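You operate a simulated robot arm through the tools that you are given. There is no shell and no other tool. Be economical: measure what you need, move in short steps, check, and stop when the job is done.

Carry out the task below with a simulated two-armed robot. There is one attempt and no reset: what you move stays moved.

JOB
Tip the orange tin into the wide tray and knead the leaf.
Fine: beige pad till the leaf is rolled; tin and pad go back. Set down upright: orange tin.
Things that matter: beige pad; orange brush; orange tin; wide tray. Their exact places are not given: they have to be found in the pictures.

Only the result counts: the job must be done as asked and must still hold three seconds after the hand-in. Knocking over, shifting, dropping, spilling or breaking anything else fails it.

ROBOT AND FRAMES
Two 7-joint arms with fingered hands on one trunk, on a base that drives. Base frame: it is fixed to the floor where the robot stands at the start and does not move with it; the origin is under the middle of the robot, x ahead of it, y to its left, z up; the surface under the hand at the start is at about z = 763. Readings come in mm, rad, newtons and seconds.
The left shoulder is at the start at [70, 162, 1246], the right one opposite. With the tool pointing down near the work surface each hand reaches from about 100 to 780 mm from the robot's upright axis, wherever it stands, measured 20 degrees to its own side. Places, roughly: wide tray [600, 300, 800]. Payload 4 kg a hand.
The tool frame of a hand sits at the grasp point between the pads (the TCP): z along the fingers, y along the line on which they close. The tips reach 26 mm beyond it. Largest opening 132 mm; the body of the gripper starts 73 mm behind the TCP. The gripper is a hand of 4 fingers: y runs from the thumb to the fingers, the wrist lies at [0, 0, -224] in the tool frame, and closing takes about 1.5 s.
Orientation is that of the tool frame in the base frame, as a unit quaternion [w, x, y, z]. With the fingers straight down and closing along the base's y, the tool's x points along the base's -x, its y along +y and its z along -z.

CONTROLS
- The arms move only by the tool servo_tool. It takes "left_series", "right_series" or both (then of equal length, played together; a hand with none holds still); each is a list of rows, each a list of 6 numbers: the shift along the tool's x, y, z in mm, then the turn, a rotation vector about the tool's x, y, z in rad. In form: [[tx, ty, tz, ax, ay, az], ...]. A call has 1 to 12 rows; each row is the pose to reach, as a shift and turn from the pose commanded when the call began, along the tool's axes at that moment. "left_grip" and "right_grip" are, for a hand that has rows, the opening, from 0 (shut) to 1 (fully open), set as the call begins (left out, the last holds). Rows are played at 5 a second. More than 50 mm and 0.15 rad between two rows, or a gripper value outside its range, and nothing of the call is played. A pose out of reach is approached as far as the arm can. The call stops where the force on the tool passes 40 N (or 10 N more than at its start, if that is more) or the arm is blocked; 0.2 s more then pass. The fingers move at their own pace (about 45 mm/s each) and stop on an object; they squeeze with about 27 N. The grip force told is the motor's: it shows also when the fingers shut on nothing. Time passes only in rows, and 0.2 s behind the last, so rows that repeat a pose let the fingers close. The reply holds the time, the measured pose of the TCP, the force on the tool along the base axes, the opening and the grip force, in the units named above and with some noise, with the torque about the TCP (base axes, N m) and any sound that the robot's microphone picked up.
- Cameras (640 x 400 px; columns grow to the right, rows downward): "scene" is now at [109.5, 43, 1447.5]; the picture's right is [0.58, -0.82, -0.00], its down [-0.67, -0.47, -0.58] and it looks along [0.47, 0.33, -0.82] (base axes); focal length 236 px, centre (320, 200). "left" rides on the left gripper at [-73, 6, -94] in its tool frame; the picture's right is [-0.08, -1.00, 0.00], its down [0.78, -0.06, -0.62] and it looks along [0.61, -0.05, 0.79] (tool axes); focal length 230 px, centre (320, 200). "right" rides on the right gripper at [73, 6, -94] in its tool frame; the picture's right is [-0.08, 1.00, 0.00], its down [-0.79, -0.06, -0.62] and it looks along [-0.61, -0.05, 0.79] (tool axes); focal length 230 px, centre (320, 200).
- get_image(camera): a new picture of that camera. It takes no simulated time.
- slide_trunk(by): slides the trunk up (or, below 0, down) by that many mm; the arms and the scene camera ride with it, the base frame stays. It gives what a move gives, with no picture.
- steer(legs): drives the robot by 1 to 6 legs, each [ahead, left, turn to the left] in mm, mm and rad, along the robot's own axes; the way and the turn of a leg run together, so that a leg with both is an arc; at most 1500 mm and 3.142 rad a leg. The arms and the cameras ride along, it lands a little off, and it stops where it bumps. It gives what a move gives.
- move_fingers(finger1, finger2, finger3, thumb_bend, hand): sets how far each is bent, from 0 (flat) to 1 (curled in); at 0.3 the hand is open as for a grip, at 0.7 the pads meet at the TCP. One left out holds its place. A second passes; each finger stops where it meets its share of the squeeze, and holds until it gets a number again. A gripper value or a shape takes the hand back. It gives what a move gives, with no picture; readings hold the bend of each and the force on the fingers (four entries, about 0 where the hand has none), thumb and palm.
- preshape(shape, hand): the hand has 4 fingers and takes this shape, open, in about a second: jaw (thumb against the fingers, like two jaws); tri (thumb and two fingers); tip (a fingertip pinch); poke (one finger out to press); point (the index stretched); flat (the hand flat); cup (the hand cupped); fist (a fist). The gripper value then closes the fingers along that shape, each until it touches; the sizes above hold for jaw. It gives what a move gives, with no picture.
- head_to(pan, tilt): turns the head with the scene camera to pan (to the left, within 1.501 rad either way) and tilt (down, from -0.506 to 1.204), counted from straight ahead of the robot. It gives what a move gives.
- probe_pixels(camera, pixels): for up to 12 pixels [column, row] of the newest picture of that camera ("zoom" is the newest enlarged one), the place [x, y, z] in the base frame of the surface seen there, good to about 2 mm. It takes no simulated time.
- enlarge(camera, box): a new picture of the part [left, top, right, bottom] of that camera's present view, enlarged. It takes no simulated time.
- hand_in(): hands the job in; it is judged then, once.

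Work in short steps. Measure before you move; look again where a grasp or a placing could have gone wrong, and mend it. You have 80 turns and 78 pictures in all, those below and enlarged ones among them. Open the grippers and draw the arms clear of the work before you hand the job in, unless the task says otherwise; then end with one line.

The tools are called after "Call:" by a JSON object that holds its "api" and its "payload". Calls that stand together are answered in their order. servo_tool: Moves the arms, as the interface text tells. Its arguments: {"type":"object","properties":{"left_series":{"type":"array","items":{"type":"array","items":{"type":"number"}}},"left_grip":{"type":"number"},"right_series":{"type":"array","items":{"type":"array","items":{"type":"number"}}},"right_grip":{"type":"number"}},"required":[]} The other tools are called the same way: slide_trunk (by) slides the trunk up or down; preshape (shape, hand) gives the hand a shape; move_fingers (finger1, finger2, finger3, thumb_bend, hand) moves the fingers one by one; steer (legs) drives the base; head_to (pan, tilt) turns the head that bears the scene camera; get_image (camera) takes a picture; probe_pixels (camera, pixels) gives the place of the surface under pixels of a picture; enlarge (camera, box) takes an enlarged picture of a part of a camera's view; hand_in () hands the job in.

At the start:

```text
t: 0.0
left_eef_pos: [492.3, 455.8, 1127.1]
left_orientation: [0.0, 0.0, 1.0, 0.0]
left_wrist_force: [0.2, -0.4, 0.1]
left_torque: [-0.01, -0.03, -0.03]
left_opening: 131.7
left_grasp_force: 0.1
left_shape: jaw
left_bend: [0.3, 0.3, 0.3, 0.3]
left_finger forces: [0.0, 0.0, 0.0, 0.0, 0.0, 0.0]
right_eef_pos: [483.8, 13.7, 1160.7]
right_orientation: [0.0, -0.001, 1.0, -0.001]
right_wrist_force: [0.0, 0.4, 0.4]
right_torque: [-0.01, 0.02, -0.01]
right_opening: 131.9
right_grasp_force: 0.0
right_shape: jaw
right_bend: [0.3, 0.3, 0.3, 0.3]
right_finger forces: [0.0, 0.1, 0.1, 0.0, 0.0, 0.1]
trunk travel left (down, up): [-725.0, 215.0]
robot x, y, heading: [1.7, 1.0, 0.0]
head pan, tilt: [0.614, 0.955]
```

scene: 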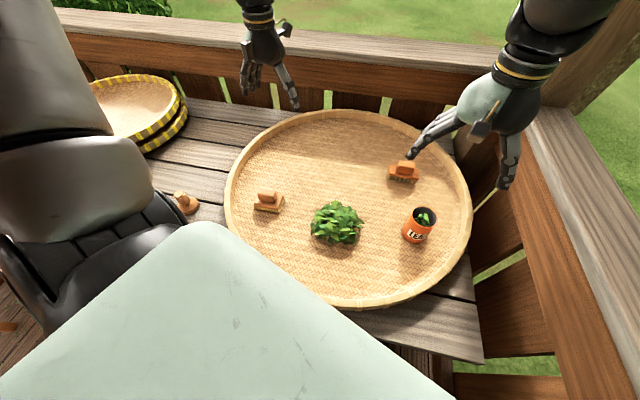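
right: 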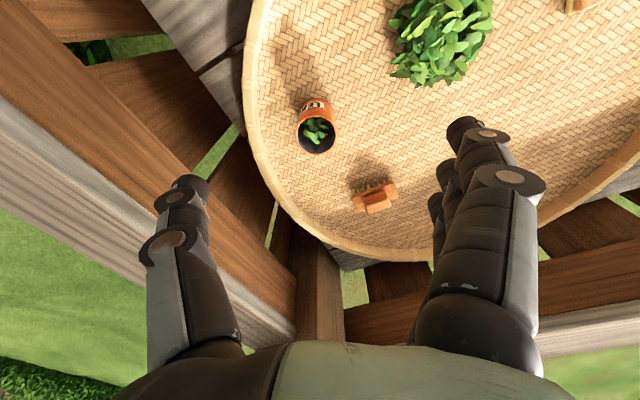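
left: 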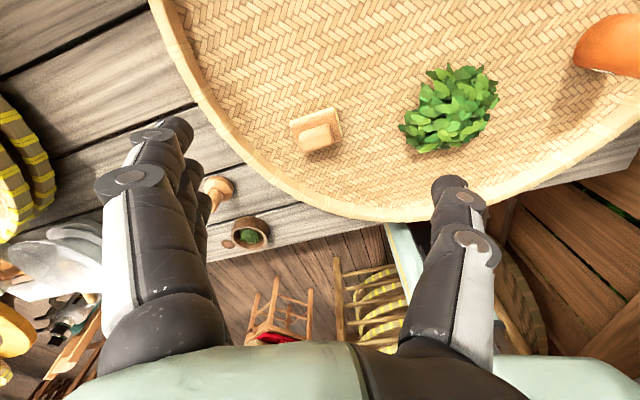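

The tray shows a leaf heap at (337,222), an orange tin at (418,225), a brush-like thing at (403,172) and a pad at (268,202). I enlarge and probe these.

Call:
{"api": "enlarge", "payload": {"camera": "scene", "box": [220, 130, 480, 290]}}

Call:
{"api": "probe_pixels", "payload": {"camera": "scene", "pixels": [[266, 197], [268, 208], [258, 207], [280, 209], [337, 215], [312, 228], [360, 228], [404, 166], [404, 178], [423, 215], [414, 238], [300, 170]]}}

```text
2.46 times, centred on (350, 210) of scene
```

zoom: 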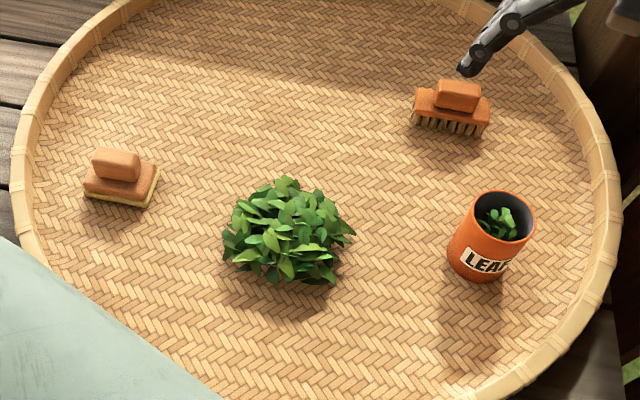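

```text
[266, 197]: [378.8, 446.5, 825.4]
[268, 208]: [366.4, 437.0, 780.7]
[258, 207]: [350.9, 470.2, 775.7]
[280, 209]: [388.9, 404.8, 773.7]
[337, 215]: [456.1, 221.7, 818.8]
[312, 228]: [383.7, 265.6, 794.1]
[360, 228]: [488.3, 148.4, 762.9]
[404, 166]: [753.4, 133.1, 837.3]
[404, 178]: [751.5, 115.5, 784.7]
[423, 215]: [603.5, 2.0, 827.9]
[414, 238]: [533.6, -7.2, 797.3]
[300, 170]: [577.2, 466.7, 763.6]
```

The pad (beige sponge, block handle) is at ~(378,445), tin at ~(570,0). I zoom in with hand cameras to measure both more precisely.

Call:
{"api": "enlarge", "payload": {"camera": "right", "box": [270, 70, 430, 230]}}

Call:
{"api": "probe_pixels", "payload": {"camera": "right", "pixels": [[299, 127], [335, 127], [316, 151], [317, 117], [318, 131], [305, 145], [330, 145], [301, 108], [333, 108], [317, 101], [290, 140], [345, 140]]}}

Call:
{"api": "enlarge", "payload": {"camera": "left", "box": [270, 90, 370, 170]}}

Call:
{"api": "probe_pixels", "payload": {"camera": "left", "pixels": [[300, 133], [329, 127], [304, 150], [332, 143], [293, 122], [334, 110], [342, 134], [299, 152], [316, 138], [316, 112]]}}

```text
2.50 times, centred on (350, 150) of right
```

zoom: 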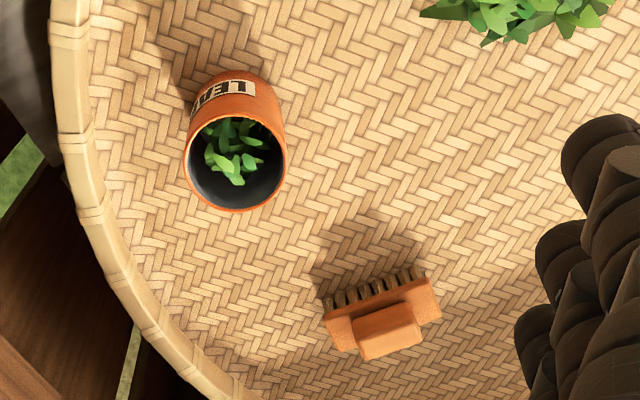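

```text
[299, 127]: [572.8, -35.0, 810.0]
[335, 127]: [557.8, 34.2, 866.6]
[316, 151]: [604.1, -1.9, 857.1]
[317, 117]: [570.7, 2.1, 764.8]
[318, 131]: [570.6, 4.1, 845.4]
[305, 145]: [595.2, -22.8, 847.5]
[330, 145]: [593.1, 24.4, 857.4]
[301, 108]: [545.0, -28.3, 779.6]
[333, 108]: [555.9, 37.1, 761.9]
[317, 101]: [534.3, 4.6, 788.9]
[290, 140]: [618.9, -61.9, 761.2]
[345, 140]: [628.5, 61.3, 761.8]
```

```text
5.00 times, centred on (320, 130) of left
```

zoom: 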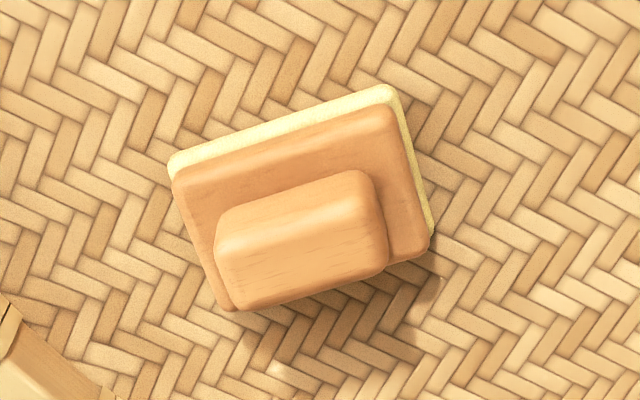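

```text
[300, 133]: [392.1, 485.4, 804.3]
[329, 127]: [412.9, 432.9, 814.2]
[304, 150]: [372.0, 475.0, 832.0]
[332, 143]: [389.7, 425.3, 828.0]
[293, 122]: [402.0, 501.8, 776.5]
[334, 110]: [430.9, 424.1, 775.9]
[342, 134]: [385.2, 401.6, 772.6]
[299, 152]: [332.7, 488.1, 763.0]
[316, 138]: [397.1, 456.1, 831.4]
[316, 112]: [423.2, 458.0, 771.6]
```

Tin axis ≈(569,2), rim z≈866, diameter ≈70. I probe the pad's handle edges on the zoomed picture.

Call:
{"api": "probe_pixels", "payload": {"camera": "zoom", "pixels": [[228, 225], [360, 180], [380, 262], [242, 302], [232, 250], [355, 205], [300, 260], [180, 182], [385, 112], [420, 245], [232, 305], [300, 150]]}}

```text
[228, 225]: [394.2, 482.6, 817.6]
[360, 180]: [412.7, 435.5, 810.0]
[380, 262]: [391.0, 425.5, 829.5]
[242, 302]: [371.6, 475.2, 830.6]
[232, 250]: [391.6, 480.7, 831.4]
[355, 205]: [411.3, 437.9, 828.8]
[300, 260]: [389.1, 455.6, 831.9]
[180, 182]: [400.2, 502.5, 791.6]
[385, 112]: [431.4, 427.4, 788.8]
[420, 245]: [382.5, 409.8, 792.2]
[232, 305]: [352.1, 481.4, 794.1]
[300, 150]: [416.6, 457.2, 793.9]
```

Plan: the left hand does everything (side grasp on the tin, pour over the heap, then pad). First I check the railing near the right arm so it can be moved out of the way, and the tray rim.

Call:
{"api": "probe_pixels", "payload": {"camera": "scene", "pixels": [[545, 115], [560, 180], [590, 260], [610, 350], [470, 220], [440, 285], [350, 303], [232, 230], [350, 112], [495, 240], [337, 205], [337, 240]]}}

Call:
{"api": "probe_pixels", "payload": {"camera": "left", "pixels": [[455, 80], [455, 105], [450, 140], [410, 125], [490, 100], [465, 70], [250, 230], [215, 190], [390, 215], [230, 150]]}}

```text
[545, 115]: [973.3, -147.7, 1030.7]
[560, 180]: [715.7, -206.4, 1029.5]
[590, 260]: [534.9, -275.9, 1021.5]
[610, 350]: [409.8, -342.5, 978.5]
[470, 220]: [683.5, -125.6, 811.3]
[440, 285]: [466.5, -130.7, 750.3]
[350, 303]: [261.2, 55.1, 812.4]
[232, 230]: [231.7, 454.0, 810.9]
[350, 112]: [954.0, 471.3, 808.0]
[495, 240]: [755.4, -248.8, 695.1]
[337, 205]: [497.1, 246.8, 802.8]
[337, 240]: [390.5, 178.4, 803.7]
```

```text
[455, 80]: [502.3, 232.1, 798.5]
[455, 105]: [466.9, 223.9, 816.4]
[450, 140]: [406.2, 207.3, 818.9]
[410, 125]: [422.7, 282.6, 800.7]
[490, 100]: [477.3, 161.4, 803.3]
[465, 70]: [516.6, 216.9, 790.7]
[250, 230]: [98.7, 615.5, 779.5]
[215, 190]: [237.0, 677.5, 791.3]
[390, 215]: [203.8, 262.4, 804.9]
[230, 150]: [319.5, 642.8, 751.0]
```

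Rim z≈811, heap centre ≈(450,220) top ≈820. I draw the right hand back/right (above the rail) and pitch the left hand toward horizontal.

Call:
{"api": "servo_tool", "payload": {"right_series": [[20, -20, -7, 0, 0, 0], [40, -40, -14, 0, 0, 0], [60, -60, -21, 0, 0, 0], [80, -80, -28, 0, 0, 0], [100, -100, -35, 0, 0, 0], [120, -120, -42, 0, 0, 0], [140, -140, -49, 0, 0, 0], [150, -150, -56, 0, 0, 0], [150, -160, -60, 0, 0, 0]], "left_series": [[0, 0, 0, 0, -0.135, 0], [0, 0, 0, 0, -0.27, 0], [0, 0, 0, 0, -0.405, 0], [0, 0, 0, 0, -0.54, 0], [0, 0, 0, 0, -0.675, 0], [0, 0, 0, 0, -0.81, 0], [0, 0, 0, 0, -0.945, 0], [0, 0, 0, 0, -1.08, 0], [0, 0, 0, 0, -1.22, 0]]}}

```text
t: 2.0
left_eef_pos: [489.8, 456.7, 1128.6]
left_orientation: [0.573, -0.001, 0.819, 0.001]
left_wrist_force: [0.9, 0.1, 0.3]
left_torque: [0.0, 0.03, 0.03]
left_opening: 132.0
left_grasp_force: 0.1
left_shape: jaw
left_bend: [0.3, 0.3, 0.3, 0.3]
left_finger forces: [0.0, 0.0, 0.0, 0.1, 0.1, 0.0]
right_eef_pos: [333.0, -146.1, 1220.1]
right_orientation: [0.0, 0.0, 1.0, 0.0]
right_wrist_force: [-0.9, 0.5, -0.1]
right_torque: [0.01, 0.0, 0.04]
right_opening: 131.8
right_grasp_force: 0.0
right_shape: jaw
right_bend: [0.3, 0.3, 0.3, 0.3]
right_finger forces: [0.0, 0.0, 0.0, 0.0, 0.1, 0.1]
trunk travel left (down, up): [-725.0, 215.0]
robot x, y, heading: [0.2, -0.4, -0.002]
head pan, tilt: [0.614, 0.955]
```

Left is pitched 20° below horizontal. I now bring it across toward a high pre-grasp point near (455,47,980), yawed 20° toward the tin.

Call:
{"api": "servo_tool", "payload": {"left_series": [[15, -41, 2, 0.033, 0, 0.012], [30, -82, 3, 0.066, 0, 0.024], [45, -123, 5, 0.099, 0, 0.036], [60, -164, 7, 0.132, 0, 0.048], [75, -205, 9, 0.165, 0, 0.06], [91, -246, 10, 0.197, 0, 0.072], [106, -287, 12, 0.23, 0, 0.084], [121, -328, 14, 0.263, 0, 0.096], [136, -369, 15, 0.296, 0, 0.108], [151, -410, 17, 0.329, 0, 0.12], [151, -410, 17, 0.329, 0, 0.12]]}}

Call:
{"api": "get_image", "payload": {"camera": "scene"}}

Call:
{"api": "get_image", "payload": {"camera": "left"}}

```text
t: 4.4
left_eef_pos: [527.0, 116.6, 1071.3]
left_orientation: [0.564, 0.142, 0.807, -0.1]
left_wrist_force: [-0.2, 0.0, 0.1]
left_torque: [-0.02, 0.05, -0.01]
left_opening: 131.9
left_grasp_force: 0.1
left_shape: jaw
left_bend: [0.3, 0.3, 0.3, 0.3]
left_finger forces: [0.1, 0.0, 0.1, 0.1, 0.0, 0.0]
left hand out of reach, approached as far as the arm can: row 2, 3, 4, 5, 6, 7, 8, 9, 10, 11
right_eef_pos: [334.3, -145.7, 1219.7]
right_orientation: [-0.001, 0.0, 1.0, 0.0]
right_wrist_force: [0.4, 0.3, 0.9]
right_torque: [0.02, -0.01, -0.02]
right_opening: 132.1
right_grasp_force: 0.0
right_shape: jaw
right_bend: [0.3, 0.3, 0.3, 0.3]
right_finger forces: [0.0, 0.1, 0.0, 0.0, 0.1, 0.1]
trunk travel left (down, up): [-725.0, 215.0]
robot x, y, heading: [-3.7, 0.6, -0.007]
head pan, tilt: [0.614, 0.955]
```

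```text
71 pictures are left
```

scene: 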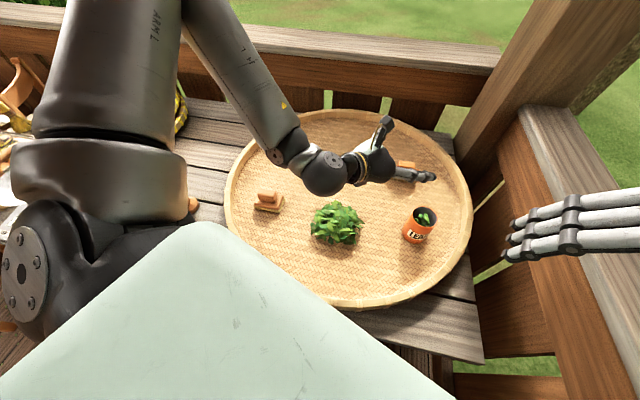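

```text
70 pictures are left
```

left: 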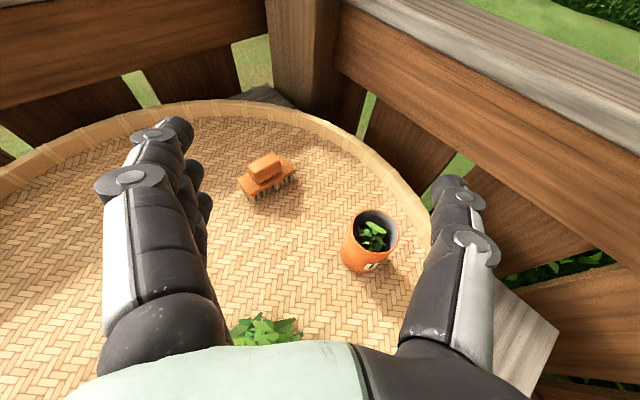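

The wrist was too close to the shoulder (folded-arm limit). Raising the trunk gives more room, so I raise it by 150.

Call:
{"api": "slide_trunk", "payload": {"by": 150}}

```text
t: 6.2
left_eef_pos: [526.6, 115.9, 1221.7]
left_orientation: [0.564, 0.143, 0.807, -0.1]
left_wrist_force: [0.8, 0.5, -0.5]
left_torque: [0.01, 0.0, 0.0]
left_opening: 131.8
left_grasp_force: 0.0
left_shape: jaw
left_bend: [0.3, 0.3, 0.3, 0.3]
left_finger forces: [0.0, 0.1, 0.1, 0.0, 0.0, 0.1]
right_eef_pos: [333.9, -146.6, 1370.9]
right_orientation: [0.001, 0.0, 1.0, 0.0]
right_wrist_force: [-0.6, 0.0, 0.0]
right_torque: [0.02, -0.02, 0.04]
right_opening: 132.1
right_grasp_force: 0.1
right_shape: jaw
right_bend: [0.3, 0.3, 0.3, 0.3]
right_finger forces: [0.0, 0.1, 0.0, 0.0, 0.1, 0.0]
trunk travel left (down, up): [-875.0, 65.0]
robot x, y, heading: [-2.1, 0.7, 0.0]
head pan, tilt: [0.614, 0.955]
```

I send a zero row to see which pose is now commanded.

Call:
{"api": "servo_tool", "payload": {"left_series": [[0, 0, 0, 0, 0, 0], [0, 0, 0, 0, 0, 0]]}}

```text
t: 6.8
left_eef_pos: [526.4, 115.8, 1223.1]
left_orientation: [0.564, 0.143, 0.807, -0.101]
left_wrist_force: [0.2, 0.1, -0.6]
left_torque: [0.01, 0.0, 0.01]
left_opening: 131.8
left_grasp_force: 0.0
left_shape: jaw
left_bend: [0.3, 0.3, 0.3, 0.3]
left_finger forces: [0.1, 0.0, 0.0, 0.1, 0.0, 0.1]
right_eef_pos: [333.9, -145.3, 1370.2]
right_orientation: [0.0, -0.001, 1.0, 0.0]
right_wrist_force: [-0.1, -0.6, -0.4]
right_torque: [0.04, 0.01, -0.01]
right_opening: 131.6
right_grasp_force: 0.0
right_shape: jaw
right_bend: [0.3, 0.3, 0.3, 0.3]
right_finger forces: [0.0, 0.0, 0.0, 0.0, 0.0, 0.1]
trunk travel left (down, up): [-875.0, 65.0]
robot x, y, heading: [2.5, -2.1, -0.001]
head pan, tilt: [0.614, 0.955]
```

Commanded equals measured. I descend most of the way to the pre-grasp (468,39,857), then look.

Call:
{"api": "servo_tool", "payload": {"left_series": [[39, -10, 11, 0, 0, 0], [78, -20, 22, 0, 0, 0], [116, -30, 33, 0, 0, 0], [155, -41, 44, 0, 0, 0], [194, -51, 54, 0, 0, 0], [233, -61, 65, 0, 0, 0], [271, -71, 76, 0, 0, 0], [310, -81, 87, 0, 0, 0], [310, -81, 87, 0, 0, 0]]}}

Call:
{"api": "get_image", "payload": {"camera": "left"}}

Call:
{"api": "get_image", "payload": {"camera": "scene"}}

```text
t: 8.8
left_eef_pos: [587.0, 129.8, 1142.1]
left_orientation: [0.56, 0.142, 0.81, -0.1]
left_wrist_force: [-1.2, -0.1, 0.1]
left_torque: [0.02, 0.02, -0.02]
left_opening: 132.2
left_grasp_force: 0.1
left_shape: jaw
left_bend: [0.3, 0.3, 0.3, 0.3]
left_finger forces: [0.0, 0.0, 0.0, 0.0, 0.1, 0.0]
left hand out of reach, approached as far as the arm can: row 1, 2, 3, 4, 5, 6, 7, 8, 9
right_eef_pos: [333.3, -146.5, 1371.0]
right_orientation: [0.0, 0.0, 1.0, 0.0]
right_wrist_force: [-0.4, -1.1, -1.1]
right_torque: [0.02, 0.02, -0.01]
right_opening: 131.5
right_grasp_force: 0.1
right_shape: jaw
right_bend: [0.3, 0.3, 0.3, 0.3]
right_finger forces: [0.0, 0.0, 0.0, 0.0, 0.0, 0.0]
trunk travel left (down, up): [-875.0, 65.0]
robot x, y, heading: [1.9, -3.9, 0.003]
head pan, tilt: [0.614, 0.955]
```

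```text
69 pictures are left
```

left: 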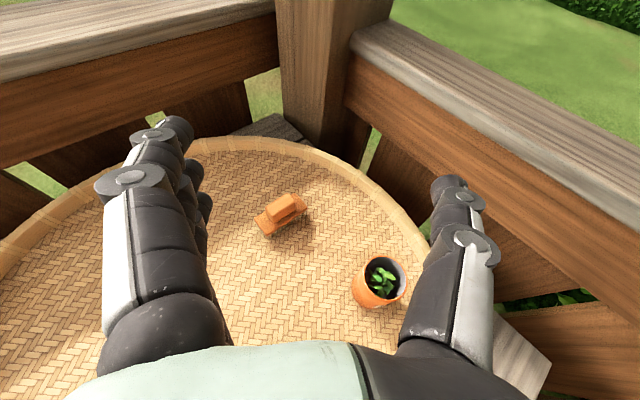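

```text
68 pictures are left
```

scene: 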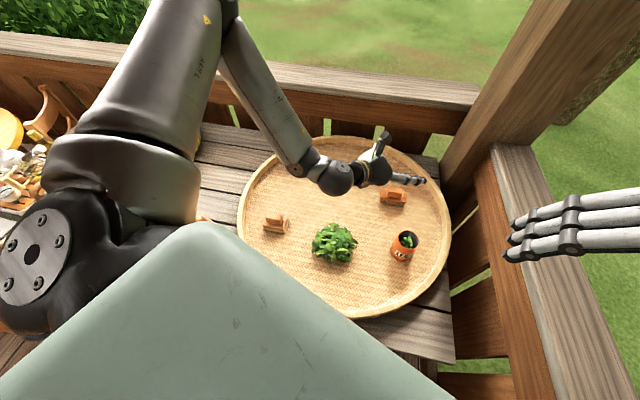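

The wrist limits that heading; the forearm comes from the left, so I'll yaw the hand to point more toward -y (yaw −70°).

Call:
{"api": "servo_tool", "payload": {"left_series": [[3, 6, -8, 0.117, 0, 0.043], [6, 12, -16, 0.234, 0, 0.086], [9, 18, -23, 0.351, 0, 0.128], [11, 24, -31, 0.469, 0, 0.171], [14, 31, -39, 0.586, 0, 0.214], [17, 37, -47, 0.703, 0, 0.257], [20, 43, -54, 0.82, 0, 0.2995], [20, 43, -54, 0.82, 0, 0.2995]]}}

```text
t: 10.6
left_eef_pos: [556.2, 197.9, 1128.5]
left_orientation: [0.468, 0.47, 0.671, -0.332]
left_wrist_force: [0.2, 0.5, 1.1]
left_torque: [-0.03, -0.06, 0.02]
left_opening: 132.0
left_grasp_force: 0.0
left_shape: jaw
left_bend: [0.3, 0.3, 0.3, 0.3]
left_finger forces: [0.1, 0.0, 0.1, 0.0, 0.0, 0.0]
left hand out of reach, approached as far as the arm can: row 1, 2, 3, 4, 5, 6, 7, 8
right_eef_pos: [333.1, -145.9, 1370.9]
right_orientation: [0.0, 0.0, 1.0, 0.0]
right_wrist_force: [0.4, 0.1, -0.1]
right_torque: [0.0, 0.02, 0.01]
right_opening: 131.7
right_grasp_force: 0.1
right_shape: jaw
right_bend: [0.3, 0.3, 0.3, 0.3]
right_finger forces: [0.1, 0.0, 0.0, 0.0, 0.0, 0.0]
trunk travel left (down, up): [-875.0, 65.0]
robot x, y, heading: [-2.0, -0.5, -0.004]
head pan, tilt: [0.614, 0.955]
```

Orientation reached (yaw −70°). I pitch 10° more and descend toward (530,120,960).

Call:
{"api": "servo_tool", "payload": {"left_series": [[27, -10, 24, 0, 0.035, 0], [54, -20, 47, 0, 0.07, 0], [82, -31, 71, 0, 0.105, 0], [109, -41, 94, 0, 0.14, 0], [136, -51, 118, 0, 0.175, 0], [136, -51, 118, 0, 0.175, 0]]}}

Call:
{"api": "get_image", "payload": {"camera": "left"}}

Call:
{"api": "get_image", "payload": {"camera": "scene"}}

```text
t: 11.9
left_eef_pos: [593.0, 186.9, 1087.6]
left_orientation: [0.406, 0.496, 0.71, -0.29]
left_wrist_force: [0.3, 0.3, -0.2]
left_torque: [0.01, -0.04, 0.0]
left_opening: 132.0
left_grasp_force: 0.0
left_shape: jaw
left_bend: [0.3, 0.3, 0.3, 0.3]
left_finger forces: [0.1, 0.0, 0.1, 0.1, 0.0, 0.0]
left hand out of reach, approached as far as the arm can: row 1, 2, 3, 4, 5, 6
right_eef_pos: [333.7, -146.1, 1369.7]
right_orientation: [0.0, 0.0, 1.0, 0.001]
right_wrist_force: [0.4, 0.1, -0.9]
right_torque: [0.0, 0.0, 0.02]
right_opening: 131.8
right_grasp_force: 0.0
right_shape: jaw
right_bend: [0.3, 0.3, 0.3, 0.3]
right_finger forces: [0.0, 0.1, 0.0, 0.0, 0.0, 0.0]
trunk travel left (down, up): [-875.0, 65.0]
robot x, y, heading: [3.5, -0.5, 0.005]
head pan, tilt: [0.614, 0.955]
```

```text
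67 pictures are left
```

left: 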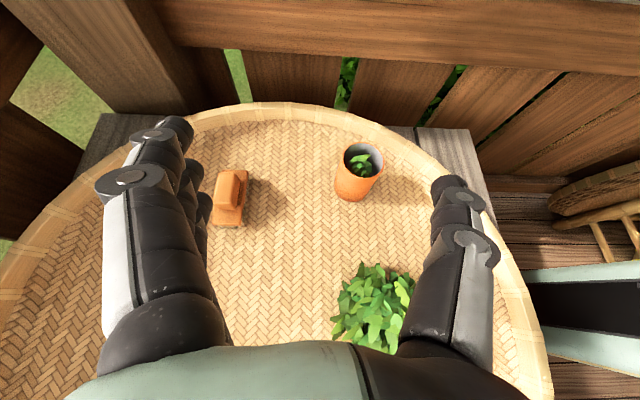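

```text
66 pictures are left
```

scene: 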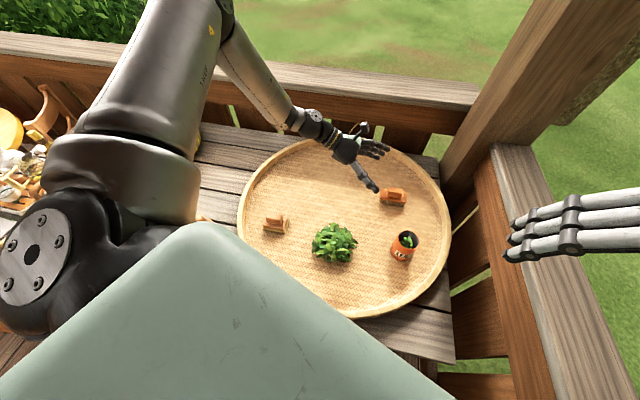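

The high shoulder forces a steep forearm. I lower the trunk back by 150 (hand goes to z≈937, clear of everything), then retry.

Call:
{"api": "slide_trunk", "payload": {"by": -150}}

```text
t: 13.7
left_eef_pos: [591.7, 185.7, 938.0]
left_orientation: [0.408, 0.495, 0.71, -0.29]
left_wrist_force: [-0.2, 0.2, 0.0]
left_torque: [-0.05, 0.01, 0.02]
left_opening: 132.1
left_grasp_force: 0.0
left_shape: jaw
left_bend: [0.3, 0.3, 0.3, 0.3]
left_finger forces: [0.0, 0.0, 0.0, 0.0, 0.0, 0.0]
right_eef_pos: [333.7, -146.8, 1219.9]
right_orientation: [0.0, 0.0, 1.0, 0.0]
right_wrist_force: [0.7, 0.4, 0.4]
right_torque: [0.01, 0.0, 0.02]
right_opening: 131.8
right_grasp_force: 0.1
right_shape: jaw
right_bend: [0.3, 0.3, 0.3, 0.3]
right_finger forces: [0.0, 0.1, 0.0, 0.1, 0.0, 0.0]
trunk travel left (down, up): [-725.0, 215.0]
robot x, y, heading: [1.7, -1.0, 0.003]
head pan, tilt: [0.614, 0.955]
```

I test a small horizontal shift (−30,−40,0) to see whether the arm follows now.

Call:
{"api": "servo_tool", "payload": {"left_series": [[-13, -42, 24, 0, 0, 0], [-13, -42, 24, 0, 0, 0]]}}

```text
t: 14.3
left_eef_pos: [587.7, 158.6, 951.2]
left_orientation: [0.404, 0.49, 0.713, -0.297]
left_wrist_force: [0.4, 0.0, 0.1]
left_torque: [-0.01, -0.03, 0.01]
left_opening: 131.8
left_grasp_force: 0.1
left_shape: jaw
left_bend: [0.3, 0.3, 0.3, 0.3]
left_finger forces: [0.0, 0.0, 0.1, 0.0, 0.0, 0.0]
left hand out of reach, approached as far as the arm can: row 1, 2
right_eef_pos: [334.2, -145.9, 1220.5]
right_orientation: [0.0, 0.0, 1.0, 0.0]
right_wrist_force: [-0.2, 0.0, 1.0]
right_torque: [0.0, -0.02, 0.03]
right_opening: 132.1
right_grasp_force: 0.0
right_shape: jaw
right_bend: [0.3, 0.3, 0.3, 0.3]
right_finger forces: [0.1, 0.1, 0.1, 0.0, 0.0, 0.1]
trunk travel left (down, up): [-725.0, 215.0]
robot x, y, heading: [-2.1, -1.1, 0.004]
head pan, tilt: [0.614, 0.955]
```

It stays limited: the hand can't level out with the wrist so far below the shoulder. Lowering the shoulder more could help; I probe the chest extent to see whether the trunk clears the table.

Call:
{"api": "get_image", "payload": {"camera": "scene"}}

Call:
{"api": "probe_pixels", "payload": {"camera": "scene", "pixels": [[210, 228], [300, 290], [400, 365], [440, 395], [100, 300], [200, 380], [40, 250], [60, 140], [250, 80], [300, 155], [400, 330], [340, 170]]}}

```text
65 pictures are left
```

scene: 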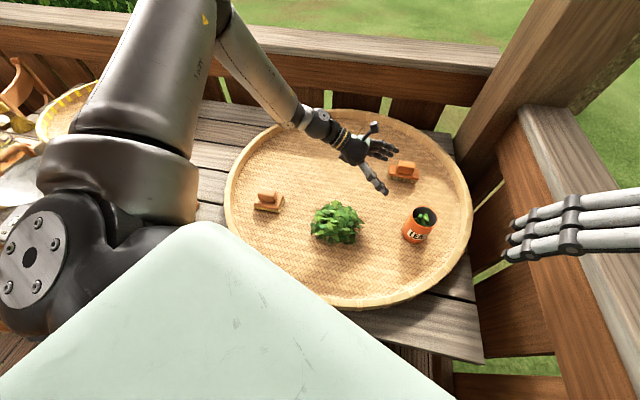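

```text
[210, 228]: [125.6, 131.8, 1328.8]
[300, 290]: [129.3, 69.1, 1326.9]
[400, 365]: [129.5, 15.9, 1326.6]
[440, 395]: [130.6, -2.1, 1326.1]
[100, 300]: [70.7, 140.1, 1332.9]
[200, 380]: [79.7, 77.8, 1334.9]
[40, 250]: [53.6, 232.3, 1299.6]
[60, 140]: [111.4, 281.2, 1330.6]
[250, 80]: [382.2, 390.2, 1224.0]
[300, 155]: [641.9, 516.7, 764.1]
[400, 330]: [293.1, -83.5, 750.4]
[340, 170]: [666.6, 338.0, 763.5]
```

Chest front is x≈130, table starts past ~200, so lowering is safe. I raise the left hand 150, then slide the trunk down 150.

Call:
{"api": "servo_tool", "payload": {"left_series": [[-35, -9, -15, 0, 0, 0], [-70, -19, -30, 0, 0, 0], [-105, -28, -45, 0, 0, 0], [-139, -38, -59, 0, 0, 0], [-139, -38, -59, 0, 0, 0]]}}

Call:
{"api": "slide_trunk", "payload": {"by": -150}}

```text
t: 15.5
left_eef_pos: [560.6, 126.5, 1100.3]
left_orientation: [0.408, 0.495, 0.71, -0.29]
left_wrist_force: [-0.9, -0.3, -1.0]
left_torque: [-0.04, -0.04, -0.04]
left_opening: 131.9
left_grasp_force: 0.0
left_shape: jaw
left_bend: [0.3, 0.3, 0.3, 0.3]
left_finger forces: [0.1, 0.0, 0.0, 0.0, 0.0, 0.0]
right_eef_pos: [333.6, -147.0, 1220.3]
right_orientation: [0.0, -0.001, 1.0, -0.001]
right_wrist_force: [0.0, 0.3, -0.1]
right_torque: [-0.01, 0.01, 0.03]
right_opening: 131.8
right_grasp_force: 0.1
right_shape: jaw
right_bend: [0.3, 0.3, 0.3, 0.3]
right_finger forces: [0.0, 0.0, 0.1, 0.0, 0.1, 0.1]
trunk travel left (down, up): [-725.0, 215.0]
robot x, y, heading: [-2.9, 1.2, -0.002]
head pan, tilt: [0.614, 0.955]
```

```text
t: 17.2
left_eef_pos: [561.0, 125.8, 951.0]
left_orientation: [0.407, 0.496, 0.71, -0.29]
left_wrist_force: [0.5, 0.1, 0.3]
left_torque: [0.0, -0.02, -0.01]
left_opening: 132.2
left_grasp_force: 0.1
left_shape: jaw
left_bend: [0.3, 0.3, 0.3, 0.3]
left_finger forces: [0.0, 0.1, 0.0, 0.1, 0.1, 0.0]
right_eef_pos: [333.6, -146.9, 1069.3]
right_orientation: [0.001, 0.0, 1.0, 0.0]
right_wrist_force: [1.4, -0.1, 0.9]
right_torque: [0.01, 0.02, 0.01]
right_opening: 131.7
right_grasp_force: 0.1
right_shape: jaw
right_bend: [0.3, 0.3, 0.3, 0.3]
right_finger forces: [0.0, 0.0, 0.0, 0.0, 0.1, 0.0]
trunk travel left (down, up): [-575.0, 365.0]
robot x, y, heading: [-0.2, 3.1, -0.003]
head pan, tilt: [0.614, 0.955]
```

Fully reached this time, so I repeat: up 100, trunk down 120.

Call:
{"api": "servo_tool", "payload": {"left_series": [[-28, -3, -18, 0, 0, 0], [-57, -6, -35, 0, 0, 0], [-85, -9, -53, 0, 0, 0], [-85, -9, -53, 0, 0, 0]]}}

Call:
{"api": "slide_trunk", "payload": {"by": -120}}

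Call:
{"api": "get_image", "payload": {"camera": "left"}}

Call:
{"api": "get_image", "payload": {"camera": "scene"}}

```text
t: 18.2
left_eef_pos: [552.0, 125.4, 1051.6]
left_orientation: [0.407, 0.495, 0.711, -0.29]
left_wrist_force: [0.6, -0.4, -0.6]
left_torque: [0.02, 0.0, 0.01]
left_opening: 131.9
left_grasp_force: 0.1
left_shape: jaw
left_bend: [0.3, 0.3, 0.3, 0.3]
left_finger forces: [0.1, 0.0, 0.0, 0.1, 0.0, 0.0]
right_eef_pos: [334.3, -146.8, 1070.1]
right_orientation: [0.001, 0.001, 1.0, 0.0]
right_wrist_force: [0.0, -0.3, -0.3]
right_torque: [-0.02, 0.03, 0.01]
right_opening: 132.1
right_grasp_force: 0.0
right_shape: jaw
right_bend: [0.3, 0.3, 0.3, 0.3]
right_finger forces: [0.1, 0.0, 0.0, 0.0, 0.0, 0.0]
trunk travel left (down, up): [-575.0, 365.0]
robot x, y, heading: [2.8, 3.1, 0.0]
head pan, tilt: [0.614, 0.955]
```

```text
t: 19.8
left_eef_pos: [551.4, 124.2, 931.3]
left_orientation: [0.407, 0.496, 0.711, -0.289]
left_wrist_force: [-0.5, 0.1, -0.3]
left_torque: [0.0, 0.02, 0.0]
left_opening: 132.1
left_grasp_force: 0.0
left_shape: jaw
left_bend: [0.3, 0.3, 0.3, 0.3]
left_finger forces: [0.0, 0.0, 0.1, 0.0, 0.1, 0.0]
right_eef_pos: [333.8, -146.3, 950.7]
right_orientation: [0.0, 0.0, 1.0, 0.0]
right_wrist_force: [-0.8, 0.4, 0.7]
right_torque: [0.04, 0.02, 0.04]
right_opening: 131.7
right_grasp_force: 0.1
right_shape: jaw
right_bend: [0.3, 0.3, 0.3, 0.3]
right_finger forces: [0.0, 0.0, 0.0, 0.0, 0.0, 0.0]
trunk travel left (down, up): [-455.0, 485.0]
robot x, y, heading: [1.4, 2.7, -0.005]
head pan, tilt: [0.614, 0.955]
```

```text
64 pictures are left
```

left: 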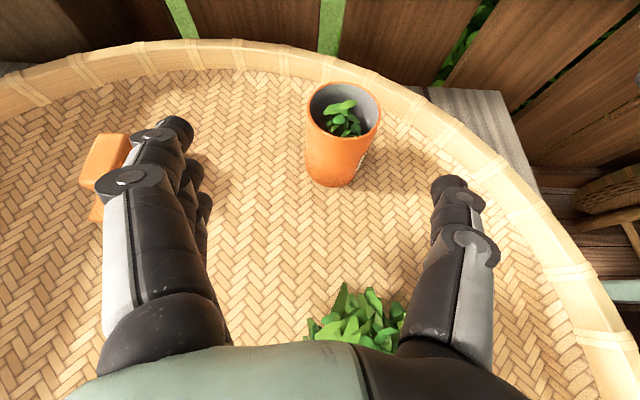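

```text
63 pictures are left
```

scene: 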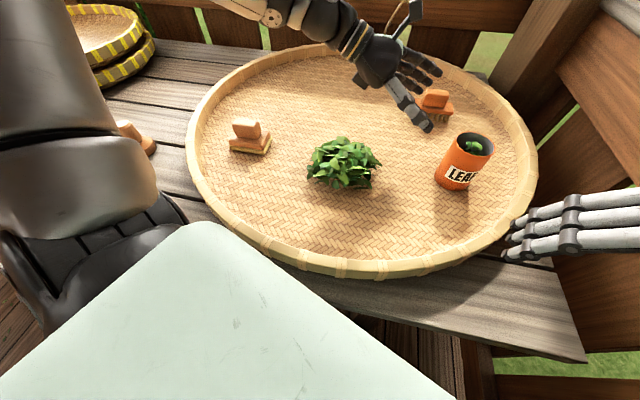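

The arm is now comfortable. I probe the tin's rim and body to refine its centre.

Call:
{"api": "probe_pixels", "payload": {"camera": "left", "pixels": [[310, 100], [379, 108], [343, 86], [338, 133], [310, 150], [360, 155], [335, 175], [312, 165], [355, 178]]}}

Call:
{"api": "probe_pixels", "payload": {"camera": "scene", "pixels": [[472, 137], [493, 150], [457, 145], [478, 157], [437, 178], [465, 186], [350, 140], [340, 185], [310, 165], [380, 165]]}}

```text
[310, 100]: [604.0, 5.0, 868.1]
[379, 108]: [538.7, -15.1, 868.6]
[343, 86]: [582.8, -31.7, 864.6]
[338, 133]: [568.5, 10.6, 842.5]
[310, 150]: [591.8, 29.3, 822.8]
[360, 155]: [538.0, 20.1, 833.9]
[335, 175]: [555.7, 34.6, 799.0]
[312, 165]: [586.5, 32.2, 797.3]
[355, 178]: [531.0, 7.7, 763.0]
```

```text
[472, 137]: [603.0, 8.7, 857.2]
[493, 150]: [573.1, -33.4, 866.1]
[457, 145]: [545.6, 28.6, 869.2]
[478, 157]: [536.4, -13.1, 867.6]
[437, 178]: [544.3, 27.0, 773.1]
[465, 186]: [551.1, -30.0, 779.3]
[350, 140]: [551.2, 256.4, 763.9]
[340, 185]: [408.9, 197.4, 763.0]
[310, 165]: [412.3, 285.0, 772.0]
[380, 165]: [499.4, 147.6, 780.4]
```

Tin centre (569,1), rim 868. I move to the pre-grasp and slide in along the tool axis.

Call:
{"api": "servo_tool", "payload": {"left_series": [[19, -12, 26, 0, 0, 0], [38, -24, 52, 0, 0, 0], [38, -24, 75, 0, 0, 0], [38, -24, 100, 0, 0, 0], [38, -24, 125, 0, 0, 0], [38, -24, 145, 0, 0, 0], [38, -24, 158, 0, 0, 0], [38, -24, 158, 0, 0, 0]], "left_grip": 1.0}}

Call:
{"api": "get_image", "payload": {"camera": "left"}}

Call:
{"api": "get_image", "payload": {"camera": "scene"}}

```text
t: 21.6
left_eef_pos: [568.3, 3.9, 817.7]
left_orientation: [0.408, 0.495, 0.711, -0.289]
left_wrist_force: [-0.1, 0.6, -0.3]
left_torque: [-0.02, -0.01, -0.01]
left_opening: 132.0
left_grasp_force: 0.0
left_shape: jaw
left_bend: [0.3, 0.3, 0.3, 0.3]
left_finger forces: [0.0, 0.0, 0.0, 0.0, 0.1, 0.1]
right_eef_pos: [333.4, -145.6, 951.7]
right_orientation: [0.0, 0.0, 1.0, 0.001]
right_wrist_force: [-0.5, 0.6, -0.4]
right_torque: [0.0, 0.0, -0.01]
right_opening: 131.8
right_grasp_force: 0.0
right_shape: jaw
right_bend: [0.3, 0.3, 0.3, 0.3]
right_finger forces: [0.0, 0.1, 0.0, 0.0, 0.0, 0.1]
trunk travel left (down, up): [-455.0, 485.0]
robot x, y, heading: [-3.0, -2.7, 0.002]
head pan, tilt: [0.614, 0.955]
```

```text
62 pictures are left
```

left: 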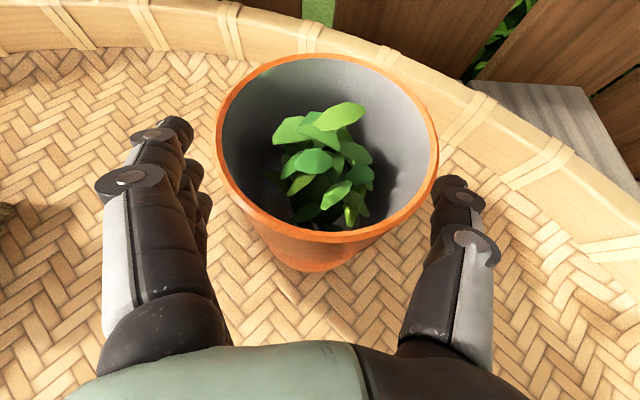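

```text
61 pictures are left
```

scene: 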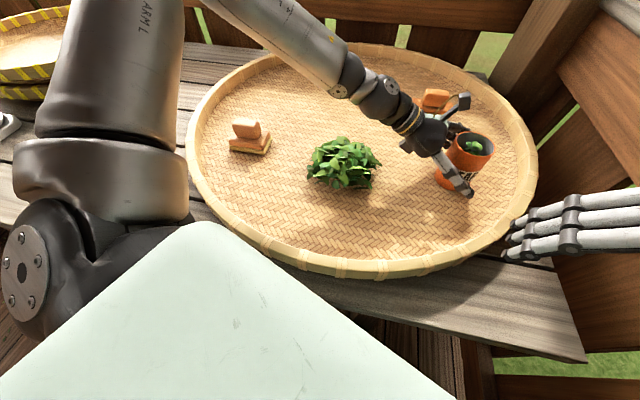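

The tin sits between thumb and fingers with the TCP on its axis. I close the hand.

Call:
{"api": "servo_tool", "payload": {"left_series": [[0, 0, 0, 0, 0, 0], [0, 0, 0, 0, 0, 0], [0, 0, 0, 0, 0, 0], [0, 0, 0, 0, 0, 0], [0, 0, 0, 0, 0, 0], [0, 0, 0, 0, 0, 0], [0, 0, 0, 0, 0, 0], [0, 0, 0, 0, 0, 0], [0, 0, 0, 0, 0, 0], [0, 0, 0, 0, 0, 0]], "left_grip": 0.0}}

Call:
{"api": "get_image", "payload": {"camera": "left"}}

```text
t: 23.8
left_eef_pos: [568.3, 5.5, 817.8]
left_orientation: [0.408, 0.496, 0.71, -0.291]
left_wrist_force: [0.0, 0.0, 0.4]
left_torque: [0.03, 0.02, 0.0]
left_opening: 63.4
left_grasp_force: 26.9
left_shape: jaw
left_bend: [0.73, 0.73, 0.73, 0.7]
left_finger forces: [7.5, 8.1, 8.4, 0.1, 24.4, 0.0]
right_eef_pos: [332.8, -146.2, 950.3]
right_orientation: [0.0, 0.0, 1.0, 0.0]
right_wrist_force: [0.5, -0.4, 0.7]
right_torque: [-0.01, -0.02, 0.0]
right_opening: 131.8
right_grasp_force: 0.1
right_shape: jaw
right_bend: [0.3, 0.3, 0.3, 0.3]
right_finger forces: [0.1, 0.0, 0.0, 0.1, 0.1, 0.1]
trunk travel left (down, up): [-455.0, 485.0]
robot x, y, heading: [1.6, 1.4, -0.001]
head pan, tilt: [0.614, 0.955]
```

```text
60 pictures are left
```

left: 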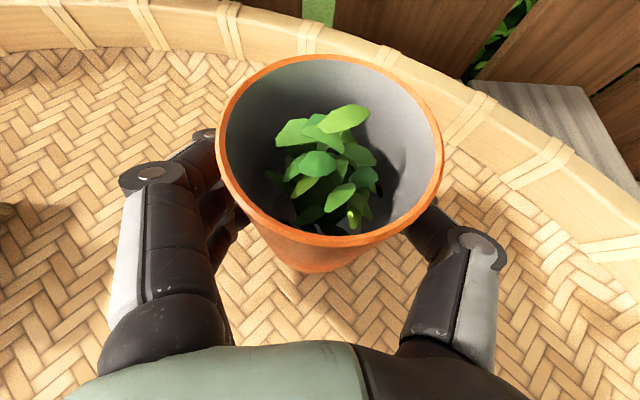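

Gripped at 63 mm with ~25 N. I lift 160 and carry it toward the heap (TCP ≈(478,220,978)).

Call:
{"api": "servo_tool", "payload": {"left_series": [[-18, 0, -10, 0, 0, 0], [-50, 0, -29, 0, 0, 0], [-85, 0, -49, 0, 0, 0], [-120, 0, -69, 0, 0, 0], [-138, 0, -80, 0, 0, 0], [-118, -2, -114, 0, 0, 0], [-99, -4, -147, 0, 0, 0], [-80, -6, -181, 0, 0, 0], [-60, -8, -214, 0, 0, 0], [-40, -10, -248, 0, 0, 0], [-21, -11, -281, 0, 0, 0], [-21, -11, -281, 0, 0, 0]]}}

Call:
{"api": "get_image", "payload": {"camera": "left"}}

Call:
{"api": "get_image", "payload": {"camera": "scene"}}

```text
t: 26.4
left_eef_pos: [478.2, 221.3, 978.4]
left_orientation: [0.406, 0.497, 0.71, -0.29]
left_wrist_force: [0.3, -0.3, -1.4]
left_torque: [0.01, -0.01, -0.01]
left_opening: 62.7
left_grasp_force: 27.4
left_shape: jaw
left_bend: [0.73, 0.73, 0.73, 0.7]
left_finger forces: [7.2, 8.0, 8.2, 0.0, 24.3, 0.0]
right_eef_pos: [334.1, -148.0, 949.9]
right_orientation: [0.001, 0.0, 1.0, 0.0]
right_wrist_force: [0.5, 0.3, -0.6]
right_torque: [0.03, 0.01, 0.01]
right_opening: 131.9
right_grasp_force: 0.1
right_shape: jaw
right_bend: [0.3, 0.3, 0.3, 0.3]
right_finger forces: [0.1, 0.0, 0.0, 0.0, 0.1, 0.0]
trunk travel left (down, up): [-455.0, 485.0]
robot x, y, heading: [-0.7, 1.8, -0.001]
head pan, tilt: [0.614, 0.955]
```

```text
59 pictures are left
```

left: 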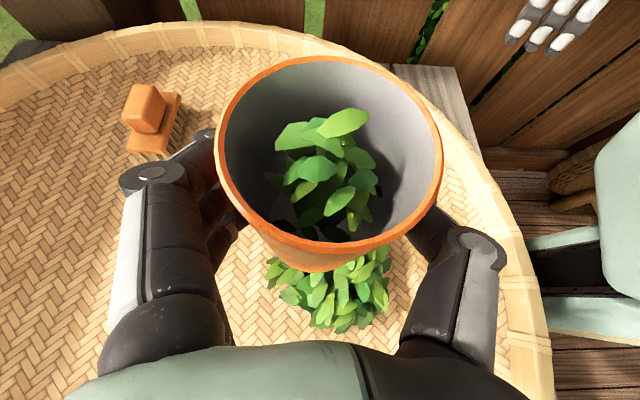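

```text
58 pictures are left
```

scene: 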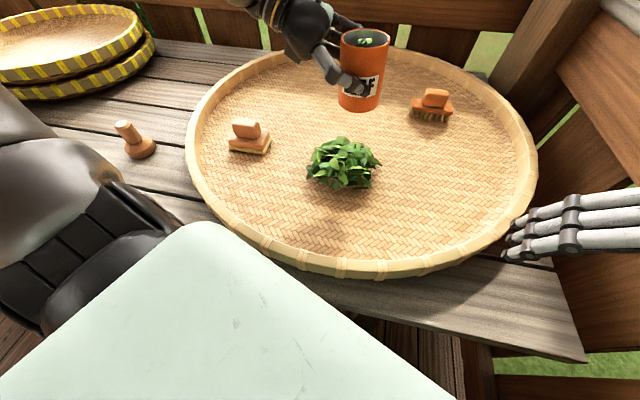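

Now I tip the tin toward the robot side (rotation about the horizontal heading axis), first 1.4 rad, checking reach.

Call:
{"api": "servo_tool", "payload": {"left_series": [[0, 0, 0, -0.07, 0, 0.121], [0, 0, 0, -0.14, 0, 0.242], [0, 0, 0, -0.21, 0, 0.364], [0, 0, 0, -0.28, 0, 0.485], [0, 0, 0, -0.35, 0, 0.606], [0, 0, 0, -0.42, 0, 0.727], [0, 0, 0, -0.49, 0, 0.849], [0, 0, 0, -0.56, 0, 0.97], [0, 0, 0, -0.6, 0, 1.039]]}}

Call:
{"api": "get_image", "payload": {"camera": "scene"}}

```text
t: 28.4
left_eef_pos: [357.9, 171.4, 1251.8]
left_orientation: [0.602, 0.635, 0.478, 0.083]
left_wrist_force: [-0.7, 0.2, -1.4]
left_torque: [0.03, 0.0, 0.09]
left_opening: 62.6
left_grasp_force: 27.1
left_shape: jaw
left_bend: [0.74, 0.73, 0.73, 0.7]
left_finger forces: [6.8, 7.7, 8.2, 0.0, 24.8, 0.1]
left hand out of reach, approached as far as the arm can: row 3, 4, 5, 6, 7, 8, 9
right_eef_pos: [331.8, -147.2, 951.6]
right_orientation: [0.001, -0.001, 1.0, 0.001]
right_wrist_force: [-0.5, 0.0, 0.2]
right_torque: [0.04, -0.03, 0.01]
right_opening: 131.6
right_grasp_force: 0.1
right_shape: jaw
right_bend: [0.3, 0.3, 0.3, 0.3]
right_finger forces: [0.1, 0.0, 0.1, 0.0, 0.1, 0.0]
trunk travel left (down, up): [-455.0, 485.0]
robot x, y, heading: [1.7, 0.6, -0.002]
head pan, tilt: [0.614, 0.955]
```

```text
57 pictures are left
```

scene: 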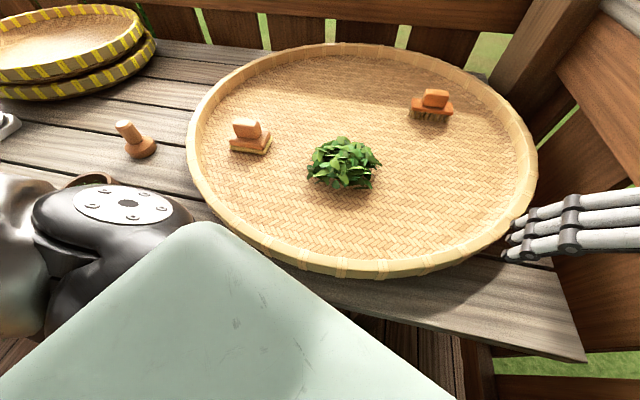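

That direction hits a limit (hand drifted up to z 1252). I check the leaves and reverse the turn.

Call:
{"api": "get_image", "payload": {"camera": "left"}}

Call:
{"api": "servo_tool", "payload": {"left_series": [[0, 0, 0, 0.07, 0, -0.121], [0, 0, 0, 0.14, 0, -0.242], [0, 0, 0, 0.21, 0, -0.364], [0, 0, 0, 0.28, 0, -0.485], [0, 0, 0, 0.35, 0, -0.606], [0, 0, 0, 0.42, 0, -0.727], [0, 0, 0, 0.49, 0, -0.849], [0, 0, 0, 0.56, 0, -0.97], [0, 0, 0, 0.6, 0, -1.039]]}}

Call:
{"api": "get_image", "payload": {"camera": "left"}}

```text
56 pictures are left
```

left: 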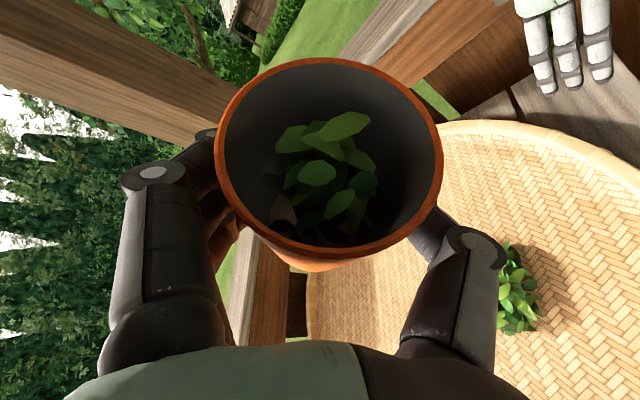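

```text
t: 30.4
left_eef_pos: [361.8, 169.0, 1250.4]
left_orientation: [0.358, 0.459, 0.728, -0.361]
left_wrist_force: [0.5, -1.0, -1.5]
left_torque: [0.02, -0.01, 0.0]
left_opening: 62.4
left_grasp_force: 26.8
left_shape: jaw
left_bend: [0.74, 0.73, 0.73, 0.7]
left_finger forces: [6.9, 8.1, 8.5, 0.0, 24.1, 0.1]
right_eef_pos: [334.9, -145.4, 950.1]
right_orientation: [0.0, 0.0, 1.0, -0.001]
right_wrist_force: [0.2, -0.2, 0.1]
right_torque: [0.02, -0.01, -0.01]
right_opening: 131.7
right_grasp_force: 0.1
right_shape: jaw
right_bend: [0.3, 0.3, 0.3, 0.3]
right_finger forces: [0.0, 0.0, 0.0, 0.1, 0.1, 0.0]
trunk travel left (down, up): [-455.0, 485.0]
robot x, y, heading: [0.8, -1.3, -0.004]
head pan, tilt: [0.614, 0.955]
```

```text
55 pictures are left
```

left: 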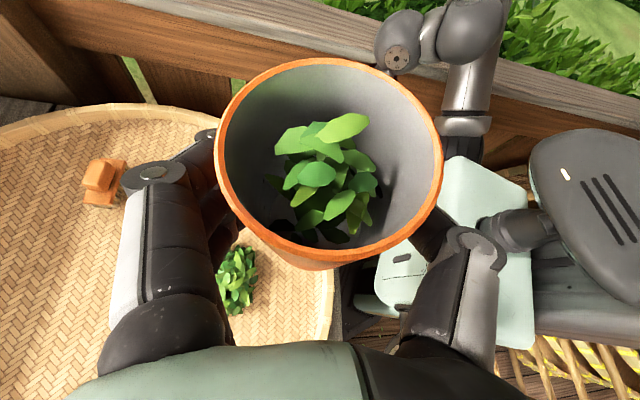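

Leaves are still inside. I go back over the heap side, TCP ≈(420,210,1000), to try tipping toward +x instead.

Call:
{"api": "servo_tool", "payload": {"left_series": [[35, 19, 16, 0, 0, 0], [70, 38, 32, 0, 0, 0], [105, 58, 48, 0, 0, 0], [141, 77, 64, 0, 0, 0], [176, 97, 80, 0, 0, 0], [211, 116, 96, 0, 0, 0], [211, 116, 96, 0, 0, 0]]}}

```text
t: 31.9
left_eef_pos: [419.3, 207.2, 1000.7]
left_orientation: [0.358, 0.46, 0.728, -0.36]
left_wrist_force: [-0.2, -0.9, -2.3]
left_torque: [0.03, -0.02, -0.01]
left_opening: 62.4
left_grasp_force: 26.7
left_shape: jaw
left_bend: [0.74, 0.73, 0.73, 0.7]
left_finger forces: [6.7, 8.2, 8.7, 0.1, 24.2, 0.0]
right_eef_pos: [333.7, -147.7, 949.7]
right_orientation: [0.001, 0.0, 1.0, 0.0]
right_wrist_force: [-0.2, 0.0, 0.5]
right_torque: [0.0, 0.0, 0.0]
right_opening: 132.0
right_grasp_force: 0.2
right_shape: jaw
right_bend: [0.3, 0.3, 0.3, 0.3]
right_finger forces: [0.1, 0.0, 0.0, 0.1, 0.0, 0.0]
trunk travel left (down, up): [-455.0, 485.0]
robot x, y, heading: [2.3, -0.2, 0.0]
head pan, tilt: [0.614, 0.955]
```

I now tip toward +x, 1.26 rad.

Call:
{"api": "servo_tool", "payload": {"left_series": [[0, 0, 0, 0.07, 0, -0.121], [0, 0, 0, 0.14, 0, -0.242], [0, 0, 0, 0.21, 0, -0.364], [0, 0, 0, 0.28, 0, -0.485], [0, 0, 0, 0.35, 0, -0.606]]}}

Call:
{"api": "get_image", "payload": {"camera": "left"}}

```text
t: 33.1
left_eef_pos: [420.7, 210.1, 1000.9]
left_orientation: [0.15, 0.277, 0.758, -0.571]
left_wrist_force: [0.0, 0.7, -1.3]
left_torque: [0.0, -0.02, 0.03]
left_opening: 62.7
left_grasp_force: 27.4
left_shape: jaw
left_bend: [0.74, 0.73, 0.73, 0.7]
left_finger forces: [7.0, 8.6, 9.0, 0.1, 23.9, 0.1]
right_eef_pos: [334.8, -146.2, 949.3]
right_orientation: [0.0, 0.0, 1.0, -0.001]
right_wrist_force: [-0.4, 0.0, 0.3]
right_torque: [-0.02, 0.0, 0.0]
right_opening: 131.7
right_grasp_force: 0.1
right_shape: jaw
right_bend: [0.3, 0.3, 0.3, 0.3]
right_finger forces: [0.0, 0.1, 0.1, 0.1, 0.1, 0.1]
trunk travel left (down, up): [-455.0, 485.0]
robot x, y, heading: [-1.3, 0.9, -0.002]
head pan, tilt: [0.614, 0.955]
```

```text
54 pictures are left
```

left: 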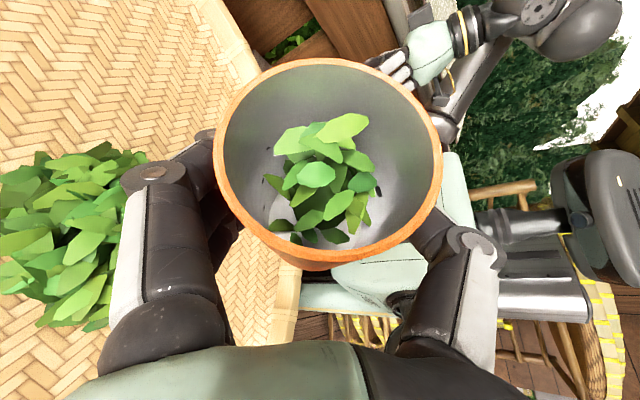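

No limit this way (tilt ≈50°). I continue by 0.7 rad.

Call:
{"api": "servo_tool", "payload": {"left_series": [[0, 0, 0, 0.07, 0, -0.121], [0, 0, 0, 0.14, 0, -0.242], [0, 0, 0, 0.21, 0, -0.364], [0, 0, 0, 0.28, 0, -0.485], [0, 0, 0, 0.35, 0, -0.606]]}}

Call:
{"api": "get_image", "payload": {"camera": "left"}}

Call:
{"api": "get_image", "payload": {"camera": "scene"}}

```text
t: 34.4
left_eef_pos: [421.3, 210.4, 1000.8]
left_orientation: [0.075, -0.06, -0.698, 0.71]
left_wrist_force: [-0.3, 0.2, 0.0]
left_torque: [0.01, -0.08, 0.01]
left_opening: 62.4
left_grasp_force: 26.3
left_shape: jaw
left_bend: [0.74, 0.73, 0.73, 0.7]
left_finger forces: [7.1, 8.7, 9.1, 0.0, 24.0, 0.0]
right_eef_pos: [334.5, -145.3, 950.2]
right_orientation: [-0.001, 0.0, 1.0, 0.0]
right_wrist_force: [0.9, 0.4, 0.0]
right_torque: [0.02, -0.01, 0.03]
right_opening: 131.8
right_grasp_force: 0.0
right_shape: jaw
right_bend: [0.3, 0.3, 0.3, 0.3]
right_finger forces: [0.0, 0.0, 0.0, 0.1, 0.2, 0.0]
trunk travel left (down, up): [-455.0, 485.0]
robot x, y, heading: [4.2, 1.4, 0.005]
head pan, tilt: [0.614, 0.955]
```

```text
53 pictures are left
```

left: 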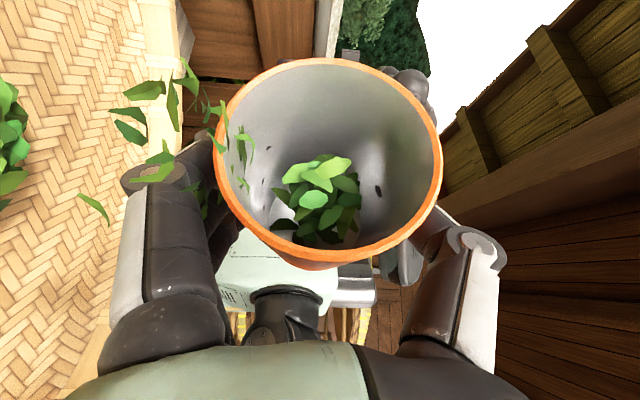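

```text
52 pictures are left
```

scene: 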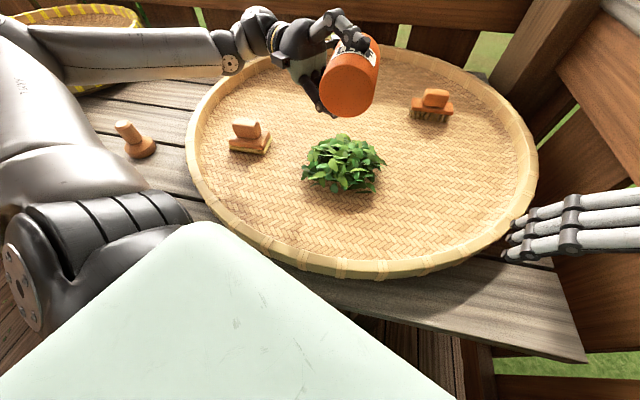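

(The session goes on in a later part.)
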